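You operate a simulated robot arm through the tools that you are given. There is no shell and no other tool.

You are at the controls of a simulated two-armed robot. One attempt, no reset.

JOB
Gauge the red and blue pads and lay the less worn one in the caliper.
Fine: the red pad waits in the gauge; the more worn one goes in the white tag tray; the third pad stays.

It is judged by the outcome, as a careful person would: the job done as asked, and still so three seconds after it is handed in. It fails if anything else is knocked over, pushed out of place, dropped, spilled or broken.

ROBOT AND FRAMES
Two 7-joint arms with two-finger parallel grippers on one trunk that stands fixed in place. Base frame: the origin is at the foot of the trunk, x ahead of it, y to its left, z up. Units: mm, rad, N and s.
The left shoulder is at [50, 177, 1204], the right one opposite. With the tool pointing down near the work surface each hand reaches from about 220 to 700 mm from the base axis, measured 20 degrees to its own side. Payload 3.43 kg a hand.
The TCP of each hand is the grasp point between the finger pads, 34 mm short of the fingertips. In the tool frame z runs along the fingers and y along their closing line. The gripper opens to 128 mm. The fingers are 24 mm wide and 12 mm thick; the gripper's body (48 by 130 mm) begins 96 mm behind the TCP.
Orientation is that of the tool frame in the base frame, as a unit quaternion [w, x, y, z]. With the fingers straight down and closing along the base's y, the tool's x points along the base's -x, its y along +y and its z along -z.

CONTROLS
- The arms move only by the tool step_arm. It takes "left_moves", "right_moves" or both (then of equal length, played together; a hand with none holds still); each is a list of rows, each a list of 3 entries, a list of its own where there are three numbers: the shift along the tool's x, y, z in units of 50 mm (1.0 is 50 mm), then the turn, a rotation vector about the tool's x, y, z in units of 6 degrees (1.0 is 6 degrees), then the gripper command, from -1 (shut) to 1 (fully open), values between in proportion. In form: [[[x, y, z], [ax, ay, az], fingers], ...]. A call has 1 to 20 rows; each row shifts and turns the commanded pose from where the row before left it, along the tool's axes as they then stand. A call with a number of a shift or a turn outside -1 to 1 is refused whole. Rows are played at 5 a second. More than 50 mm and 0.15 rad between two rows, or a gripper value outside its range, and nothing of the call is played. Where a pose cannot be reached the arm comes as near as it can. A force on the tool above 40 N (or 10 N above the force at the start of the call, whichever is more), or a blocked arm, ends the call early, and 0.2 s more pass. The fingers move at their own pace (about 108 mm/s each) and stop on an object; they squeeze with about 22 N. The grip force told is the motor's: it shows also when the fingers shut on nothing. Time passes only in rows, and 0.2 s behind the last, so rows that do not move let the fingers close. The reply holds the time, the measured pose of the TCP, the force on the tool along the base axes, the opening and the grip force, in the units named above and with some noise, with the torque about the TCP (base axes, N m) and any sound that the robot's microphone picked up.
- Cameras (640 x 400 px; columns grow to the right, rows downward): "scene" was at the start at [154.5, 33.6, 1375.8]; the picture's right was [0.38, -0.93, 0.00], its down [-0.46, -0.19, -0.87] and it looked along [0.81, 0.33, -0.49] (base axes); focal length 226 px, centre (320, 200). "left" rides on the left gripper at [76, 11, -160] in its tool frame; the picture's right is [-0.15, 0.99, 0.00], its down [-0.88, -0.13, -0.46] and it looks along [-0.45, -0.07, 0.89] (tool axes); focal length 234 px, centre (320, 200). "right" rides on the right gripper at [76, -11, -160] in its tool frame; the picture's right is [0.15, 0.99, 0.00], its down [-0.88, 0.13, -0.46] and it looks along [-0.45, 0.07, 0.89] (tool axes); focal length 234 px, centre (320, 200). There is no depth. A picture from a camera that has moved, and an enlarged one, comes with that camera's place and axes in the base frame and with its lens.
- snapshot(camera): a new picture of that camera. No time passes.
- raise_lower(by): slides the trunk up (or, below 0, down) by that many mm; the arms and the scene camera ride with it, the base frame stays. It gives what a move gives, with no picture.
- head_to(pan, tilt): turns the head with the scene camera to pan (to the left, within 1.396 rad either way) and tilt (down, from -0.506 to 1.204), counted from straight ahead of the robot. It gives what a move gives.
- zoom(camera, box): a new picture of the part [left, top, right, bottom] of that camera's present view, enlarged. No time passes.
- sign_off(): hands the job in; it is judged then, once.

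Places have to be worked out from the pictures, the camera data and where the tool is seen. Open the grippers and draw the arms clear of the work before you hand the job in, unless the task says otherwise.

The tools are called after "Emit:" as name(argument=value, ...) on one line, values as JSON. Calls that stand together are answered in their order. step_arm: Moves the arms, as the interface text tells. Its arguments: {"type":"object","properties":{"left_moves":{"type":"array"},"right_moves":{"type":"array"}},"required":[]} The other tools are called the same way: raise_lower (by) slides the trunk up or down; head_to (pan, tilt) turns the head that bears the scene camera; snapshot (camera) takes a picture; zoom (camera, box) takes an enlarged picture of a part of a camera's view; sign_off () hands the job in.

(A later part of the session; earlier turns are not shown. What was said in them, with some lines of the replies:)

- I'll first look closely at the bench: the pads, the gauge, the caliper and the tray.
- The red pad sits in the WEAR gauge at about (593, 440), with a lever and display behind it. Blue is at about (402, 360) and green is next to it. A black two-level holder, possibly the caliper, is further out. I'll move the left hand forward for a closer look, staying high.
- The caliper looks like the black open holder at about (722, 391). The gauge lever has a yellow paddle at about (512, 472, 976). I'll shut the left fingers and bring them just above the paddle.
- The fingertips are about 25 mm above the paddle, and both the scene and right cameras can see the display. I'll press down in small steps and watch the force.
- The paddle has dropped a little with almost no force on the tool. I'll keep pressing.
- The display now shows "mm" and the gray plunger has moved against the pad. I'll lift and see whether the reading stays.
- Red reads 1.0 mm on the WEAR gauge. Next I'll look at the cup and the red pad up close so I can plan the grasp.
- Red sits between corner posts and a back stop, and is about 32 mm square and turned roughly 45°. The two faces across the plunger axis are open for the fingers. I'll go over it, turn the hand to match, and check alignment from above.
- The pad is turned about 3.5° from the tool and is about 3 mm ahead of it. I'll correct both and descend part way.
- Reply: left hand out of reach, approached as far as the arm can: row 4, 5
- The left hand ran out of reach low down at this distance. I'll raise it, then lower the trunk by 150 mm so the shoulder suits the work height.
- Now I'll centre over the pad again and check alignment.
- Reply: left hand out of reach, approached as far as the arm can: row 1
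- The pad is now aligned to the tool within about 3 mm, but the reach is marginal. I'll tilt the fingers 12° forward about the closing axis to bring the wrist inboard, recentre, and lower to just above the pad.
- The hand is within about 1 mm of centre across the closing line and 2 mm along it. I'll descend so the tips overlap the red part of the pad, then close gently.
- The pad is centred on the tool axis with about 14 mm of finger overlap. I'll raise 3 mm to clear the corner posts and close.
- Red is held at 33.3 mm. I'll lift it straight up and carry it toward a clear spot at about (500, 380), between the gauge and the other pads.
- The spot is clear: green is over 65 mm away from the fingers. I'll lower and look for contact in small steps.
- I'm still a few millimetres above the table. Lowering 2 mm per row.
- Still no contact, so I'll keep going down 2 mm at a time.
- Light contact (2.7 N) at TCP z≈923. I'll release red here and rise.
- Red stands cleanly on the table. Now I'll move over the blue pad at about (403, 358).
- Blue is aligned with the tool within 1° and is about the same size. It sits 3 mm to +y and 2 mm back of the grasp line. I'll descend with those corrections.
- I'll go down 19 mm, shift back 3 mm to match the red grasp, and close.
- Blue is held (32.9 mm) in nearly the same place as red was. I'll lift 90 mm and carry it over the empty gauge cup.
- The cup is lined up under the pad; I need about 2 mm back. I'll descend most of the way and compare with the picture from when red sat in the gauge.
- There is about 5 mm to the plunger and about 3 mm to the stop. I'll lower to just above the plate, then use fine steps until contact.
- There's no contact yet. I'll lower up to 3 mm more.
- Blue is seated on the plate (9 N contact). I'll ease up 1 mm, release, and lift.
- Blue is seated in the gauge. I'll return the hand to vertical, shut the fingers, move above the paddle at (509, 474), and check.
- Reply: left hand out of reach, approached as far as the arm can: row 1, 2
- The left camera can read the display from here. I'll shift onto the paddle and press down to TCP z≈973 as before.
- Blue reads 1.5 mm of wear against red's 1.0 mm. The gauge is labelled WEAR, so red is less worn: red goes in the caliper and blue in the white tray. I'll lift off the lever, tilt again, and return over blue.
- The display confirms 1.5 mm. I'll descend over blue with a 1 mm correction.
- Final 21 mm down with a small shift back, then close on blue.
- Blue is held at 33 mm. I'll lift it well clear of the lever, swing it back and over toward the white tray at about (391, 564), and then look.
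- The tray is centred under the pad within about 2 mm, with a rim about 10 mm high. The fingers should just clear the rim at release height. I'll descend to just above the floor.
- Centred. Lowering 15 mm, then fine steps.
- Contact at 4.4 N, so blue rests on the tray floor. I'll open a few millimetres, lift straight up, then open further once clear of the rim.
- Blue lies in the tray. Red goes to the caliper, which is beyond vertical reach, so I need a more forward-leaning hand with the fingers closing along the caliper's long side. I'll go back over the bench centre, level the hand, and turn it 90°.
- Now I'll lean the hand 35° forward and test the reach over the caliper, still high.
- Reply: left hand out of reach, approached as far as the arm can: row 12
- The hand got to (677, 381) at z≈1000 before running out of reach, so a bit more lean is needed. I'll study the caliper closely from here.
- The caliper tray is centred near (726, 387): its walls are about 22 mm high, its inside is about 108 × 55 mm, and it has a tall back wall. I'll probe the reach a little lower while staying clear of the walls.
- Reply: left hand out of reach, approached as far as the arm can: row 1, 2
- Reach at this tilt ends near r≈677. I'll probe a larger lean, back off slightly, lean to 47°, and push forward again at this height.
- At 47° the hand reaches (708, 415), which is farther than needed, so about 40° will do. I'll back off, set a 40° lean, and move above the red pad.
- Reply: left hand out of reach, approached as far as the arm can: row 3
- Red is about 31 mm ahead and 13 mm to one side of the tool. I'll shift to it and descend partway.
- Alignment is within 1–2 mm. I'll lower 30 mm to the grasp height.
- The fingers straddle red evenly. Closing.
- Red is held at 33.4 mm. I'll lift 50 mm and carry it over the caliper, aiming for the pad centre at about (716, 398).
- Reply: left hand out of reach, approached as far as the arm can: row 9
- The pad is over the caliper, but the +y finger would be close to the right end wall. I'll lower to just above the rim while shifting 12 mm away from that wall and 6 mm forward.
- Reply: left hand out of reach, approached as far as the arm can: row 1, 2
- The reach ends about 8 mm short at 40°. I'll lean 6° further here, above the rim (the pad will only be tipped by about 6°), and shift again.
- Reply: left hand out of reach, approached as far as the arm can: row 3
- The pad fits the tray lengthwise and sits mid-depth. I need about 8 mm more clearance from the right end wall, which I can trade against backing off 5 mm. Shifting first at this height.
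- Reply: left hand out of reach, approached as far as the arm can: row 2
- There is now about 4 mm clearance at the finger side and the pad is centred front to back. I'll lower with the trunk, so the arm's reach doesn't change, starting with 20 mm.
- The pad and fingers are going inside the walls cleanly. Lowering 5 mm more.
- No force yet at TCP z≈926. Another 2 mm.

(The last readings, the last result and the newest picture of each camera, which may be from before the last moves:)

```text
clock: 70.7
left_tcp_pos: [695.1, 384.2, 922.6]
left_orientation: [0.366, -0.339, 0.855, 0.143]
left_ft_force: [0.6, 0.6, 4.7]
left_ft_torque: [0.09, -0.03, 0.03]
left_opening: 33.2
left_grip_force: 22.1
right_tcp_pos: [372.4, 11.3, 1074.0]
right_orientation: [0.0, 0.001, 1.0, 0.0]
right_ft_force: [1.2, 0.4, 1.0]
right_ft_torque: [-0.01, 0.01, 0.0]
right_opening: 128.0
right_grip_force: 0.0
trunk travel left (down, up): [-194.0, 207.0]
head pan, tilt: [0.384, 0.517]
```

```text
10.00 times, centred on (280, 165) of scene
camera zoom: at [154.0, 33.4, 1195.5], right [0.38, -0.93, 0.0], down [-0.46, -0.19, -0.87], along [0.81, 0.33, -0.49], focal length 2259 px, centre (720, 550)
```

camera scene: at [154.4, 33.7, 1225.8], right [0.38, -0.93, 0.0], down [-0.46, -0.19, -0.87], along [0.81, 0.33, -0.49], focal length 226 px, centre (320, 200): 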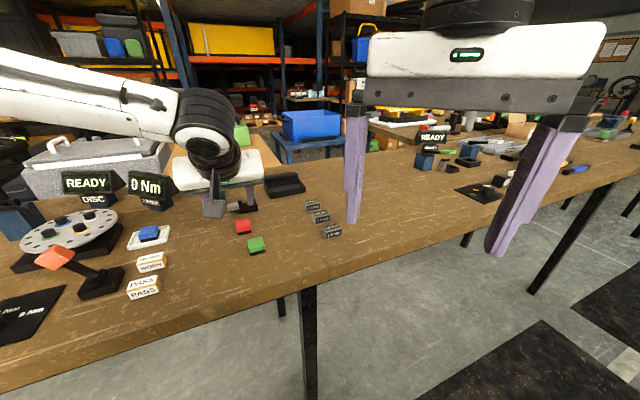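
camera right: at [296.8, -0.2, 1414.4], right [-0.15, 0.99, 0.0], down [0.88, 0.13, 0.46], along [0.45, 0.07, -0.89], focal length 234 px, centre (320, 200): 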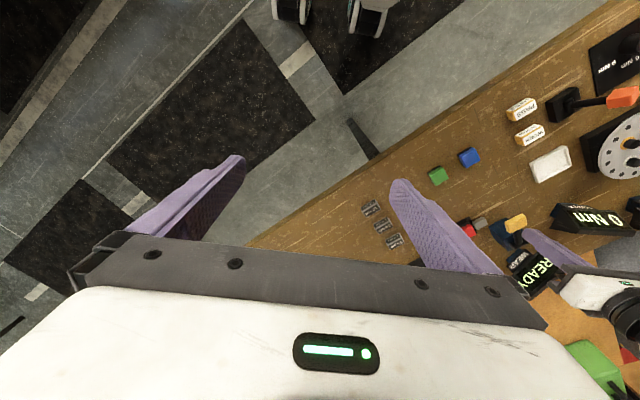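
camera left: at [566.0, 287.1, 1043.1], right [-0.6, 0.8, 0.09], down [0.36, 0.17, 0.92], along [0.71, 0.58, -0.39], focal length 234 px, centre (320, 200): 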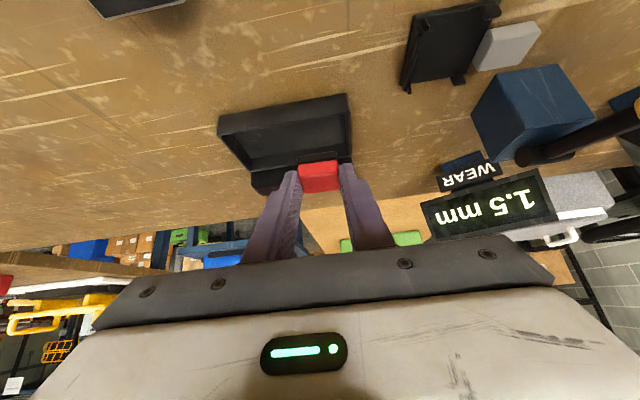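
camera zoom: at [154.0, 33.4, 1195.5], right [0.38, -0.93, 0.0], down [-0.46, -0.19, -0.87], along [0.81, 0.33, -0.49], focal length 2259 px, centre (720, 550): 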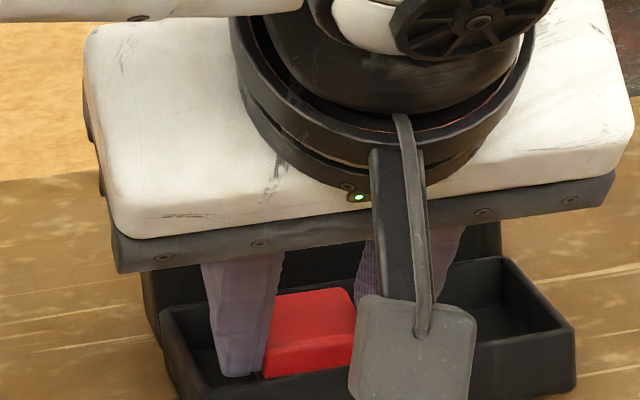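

Contact at 4.7 N: red is on the caliper floor. I'll open only a couple of millimetres per side and then raise with the trunk.

Emit:
step_arm(left_moves=[[[0, 0, 0], [0, 0, 0], -0.44], [[0, 0, 0], [0, 0, 0], -0.42], [[0, 0, 0], [0, 0, 0], -0.42]])

Emit:
zoom(camera="left", box=[220, 100, 380, 200])

Emit:
zoom(camera="scene", box=[255, 145, 305, 185])

```text
clock: 71.5
left_tcp_pos: [693.7, 384.7, 922.7]
left_orientation: [0.364, -0.339, 0.856, 0.142]
left_ft_force: [0.8, 1.1, -0.2]
left_ft_torque: [0.0, -0.01, 0.01]
left_opening: 37.3
left_grip_force: 0.2
right_tcp_pos: [372.5, 10.1, 1074.4]
right_orientation: [0.001, 0.0, 1.0, -0.001]
right_ft_force: [0.0, 0.6, 1.1]
right_ft_torque: [0.01, 0.0, -0.01]
right_opening: 128.4
right_grip_force: 0.0
trunk travel left (down, up): [-194.0, 207.0]
head pan, tilt: [0.384, 0.517]
```

```text
4.00 times, centred on (300, 150) of left
camera zoom: at [564.5, 278.8, 978.7], right [-0.6, 0.79, 0.1], down [0.29, 0.1, 0.95], along [0.74, 0.6, -0.29], focal length 937 px, centre (400, 400)
```

zoom: 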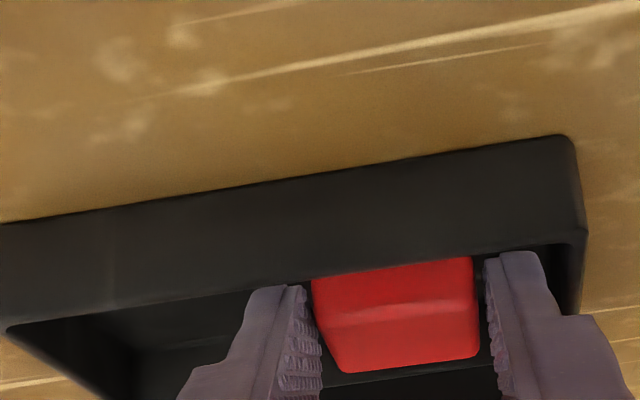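

```text
10.00 times, centred on (280, 165) of scene
camera zoom: at [154.5, 33.6, 1195.3], right [0.38, -0.93, 0.0], down [-0.46, -0.19, -0.87], along [0.81, 0.33, -0.49], focal length 2259 px, centre (720, 550)
```

zoom: 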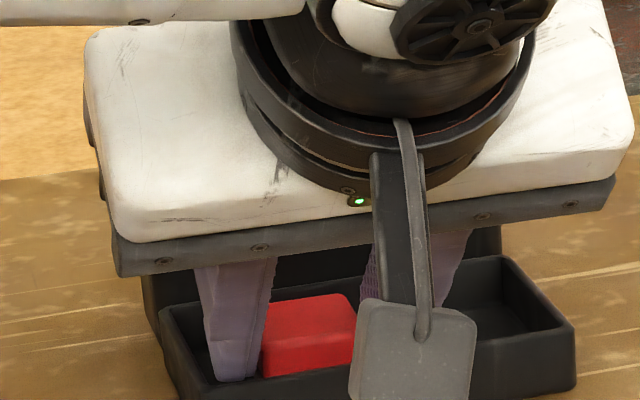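

The pad has settled flat and is free on both sides. Raising the trunk 45 mm.

Emit:
raise_lower(by=45)

Emit:
zoom(camera="left", box=[200, 60, 400, 200])

Emit:
zoom(camera="scene", box=[200, 130, 340, 220])

```text
clock: 72.4
left_tcp_pos: [693.3, 385.4, 966.0]
left_orientation: [0.364, -0.339, 0.856, 0.142]
left_ft_force: [-0.7, 0.7, -0.1]
left_ft_torque: [0.0, -0.04, -0.03]
left_opening: 37.1
left_grip_force: 0.0
right_tcp_pos: [373.6, 12.3, 1118.8]
right_orientation: [0.0, 0.0, 1.0, 0.0]
right_ft_force: [0.2, -0.4, -0.6]
right_ft_torque: [-0.02, -0.02, -0.03]
right_opening: 127.8
right_grip_force: 0.0
trunk travel left (down, up): [-240.0, 162.0]
head pan, tilt: [0.384, 0.517]
```

```text
2.86 times, centred on (300, 130) of left
camera zoom: at [564.8, 278.9, 1023.6], right [-0.6, 0.79, 0.1], down [0.29, 0.1, 0.95], along [0.74, 0.6, -0.29], focal length 669 px, centre (377, 400)
```

zoom: 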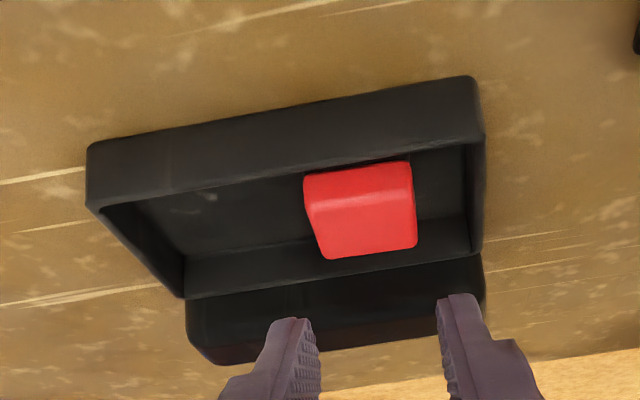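

```text
4.44 times, centred on (270, 175) of scene
camera zoom: at [154.7, 33.7, 1240.3], right [0.38, -0.93, 0.0], down [-0.46, -0.19, -0.87], along [0.81, 0.33, -0.49], focal length 1004 px, centre (542, 311)
```

zoom: 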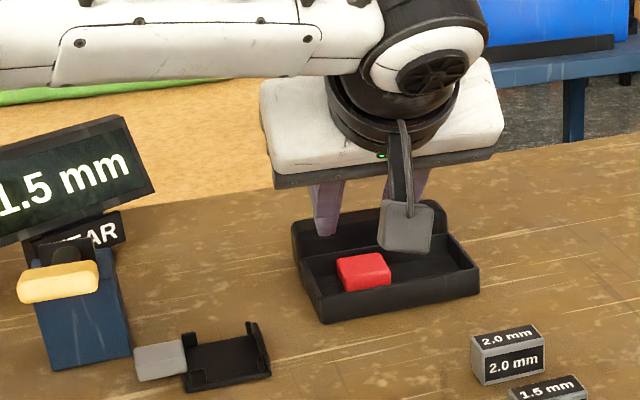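

Red lies flat inside the caliper. I'll withdraw the hand up and back, level it out, and open the gripper.

Emit:
step_arm(left_moves=[[[0.127, 0, -0.71], [0, 0, 0], -0.4], [[0.127, 0, -0.71], [0, 0, 0], -0.4], [[0.127, 0, -0.71], [0, 0, 0], -0.4], [[0.127, 0, -0.71], [0, 0, 0], -0.4], [[0.127, 0, -0.71], [0, 0, 0], 0], [[-0.36, 0, -0.34], [0, 0, 0], 0], [[-0.7, 0, -0.68], [0, 1, 0], 0.5], [[-0.7, 0, -0.68], [0, 1, 0], 1], [[0, 0, 0], [0, 1, 0], 1], [[0, 0, 0], [0, 1, 0], 1], [[0, 0, 0], [0, 1, 0], 1], [[0, 0, 0], [0, 1, 0], 1], [[0, 0, 0], [0, 1, 0], 1], [[0, 0, 0], [0, 0.7, 0], 1], [[0, 0, 0], [0, 0, 0], 1]])

Emit:
snapshot(camera="scene")

Emit:
snapshot(camera="left")

```text
clock: 75.6
left_tcp_pos: [529.8, 333.3, 1139.4]
left_orientation: [0.024, -0.368, 0.93, 0.006]
left_ft_force: [0.5, 0.2, -0.7]
left_ft_torque: [0.03, -0.01, 0.04]
left_opening: 128.0
left_grip_force: 0.1
left hand out of reach, approached as far as the arm can: row 7, 8, 9, 10, 11, 12, 13, 14
right_tcp_pos: [372.8, 12.0, 1118.9]
right_orientation: [0.0, -0.001, 1.0, -0.001]
right_ft_force: [-0.2, 0.3, 1.0]
right_ft_torque: [0.03, 0.03, 0.02]
right_opening: 128.0
right_grip_force: 0.0
trunk travel left (down, up): [-240.0, 162.0]
head pan, tilt: [0.384, 0.517]
```

```text
taken
camera scene: at [154.5, 33.6, 1240.3], right [0.38, -0.93, 0.0], down [-0.46, -0.19, -0.87], along [0.81, 0.33, -0.49], focal length 226 px, centre (320, 200)
```

scene: 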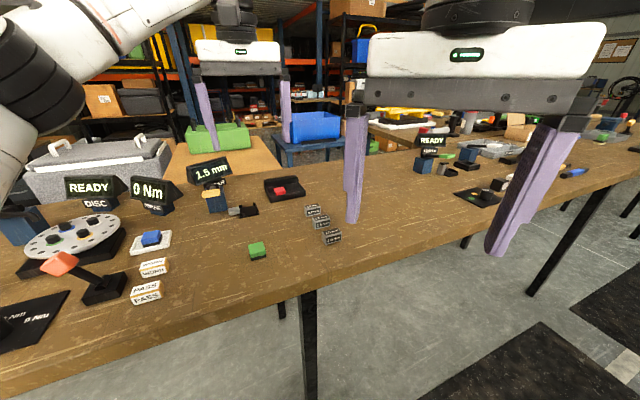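

```text
taken
camera left: at [460.8, 286.1, 1295.0], right [-0.57, 0.82, 0.0], down [0.71, 0.49, 0.5], along [0.41, 0.29, -0.87], focal length 234 px, centre (320, 200)
```

left: 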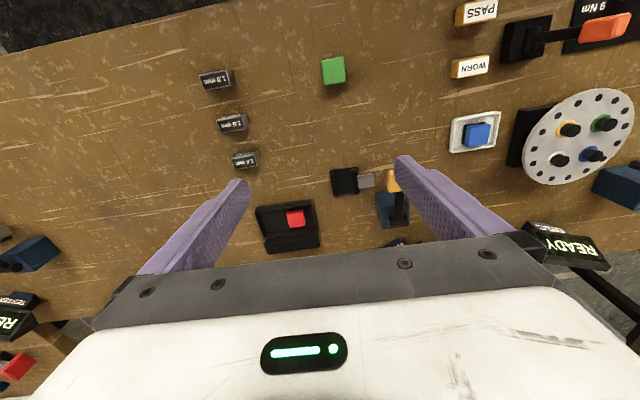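

Everything is where it should be. I'll draw the left arm back clear of the bench and take a final check.

Emit:
step_arm(left_moves=[[[0.16, 0.775, -0.2], [0, 0, 0], 1], [[0.16, 0.775, -0.2], [0, 0, 0], 1], [[0.16, 0.775, -0.2], [0, 0, 0], 1], [[0.16, 0.775, -0.2], [0, 0, 0], 1], [[0, 0, 0], [0, 0, 0], 1]])

Emit:
zoom(camera="scene", box=[80, 150, 350, 310])

Emit:
snapshot(camera="left")

```text
clock: 76.8
left_tcp_pos: [398.2, 423.3, 1173.1]
left_orientation: [0.024, -0.369, 0.929, 0.008]
left_ft_force: [-0.6, 0.3, 0.1]
left_ft_torque: [-0.01, -0.01, -0.01]
left_opening: 127.9
left_grip_force: 0.0
right_tcp_pos: [373.5, 12.7, 1118.5]
right_orientation: [0.0, 0.0, 1.0, 0.0]
right_ft_force: [-0.3, 0.5, 0.6]
right_ft_torque: [0.0, 0.0, 0.03]
right_opening: 127.9
right_grip_force: 0.0
trunk travel left (down, up): [-240.0, 162.0]
head pan, tilt: [0.384, 0.517]
```

```text
2.37 times, centred on (215, 230) of scene
camera zoom: at [154.6, 33.7, 1240.3], right [0.38, -0.93, 0.0], down [-0.46, -0.19, -0.87], along [0.81, 0.33, -0.49], focal length 536 px, centre (569, 129)
```

zoom: 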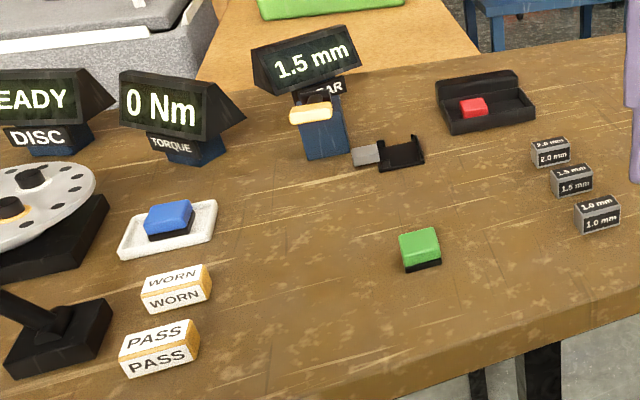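

```text
taken
camera left: at [329.7, 376.0, 1329.5], right [-0.57, 0.82, 0.0], down [0.71, 0.49, 0.5], along [0.41, 0.29, -0.87], focal length 234 px, centre (320, 200)
```

left: 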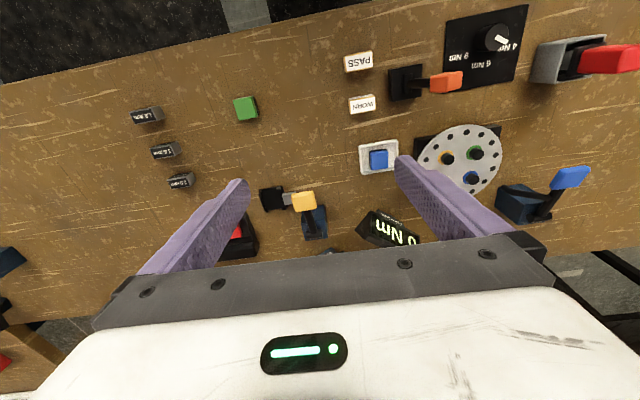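

Red (1.0 mm wear, less worn) lies in the caliper, blue (1.5 mm) is in the white tray, and green hasn't been touched. Nothing else looks moved, and both grippers are open and clear, so I'm handing it in.

Emit:
sign_off()

```text
The job is handed in.
```

I gauged both pads and handed the job in: the red pad is in the caliper and the blue pad is in the white tag tray. The WEAR gauge read 1.0 mm for red and 1.5 mm for blue. I took that reading as the amount of wear rather than the thickness left, which makes red the less worn one; if it's thickness, the two pads are the wrong way round.

- **Red pad:** it lies flat inside the caliper, toward the end nearer the gauge, roughly 25 mm off centre. The caliper is at the edge of the left arm's reach, so I couldn't place it closer to the middle.
- **Blue pad:** it lies flat in the tray.
- **Green pad:** I didn't touch it.

In the final pictures nothing else appeared moved or knocked over. Both grippers are open and the arms are clear of the work.
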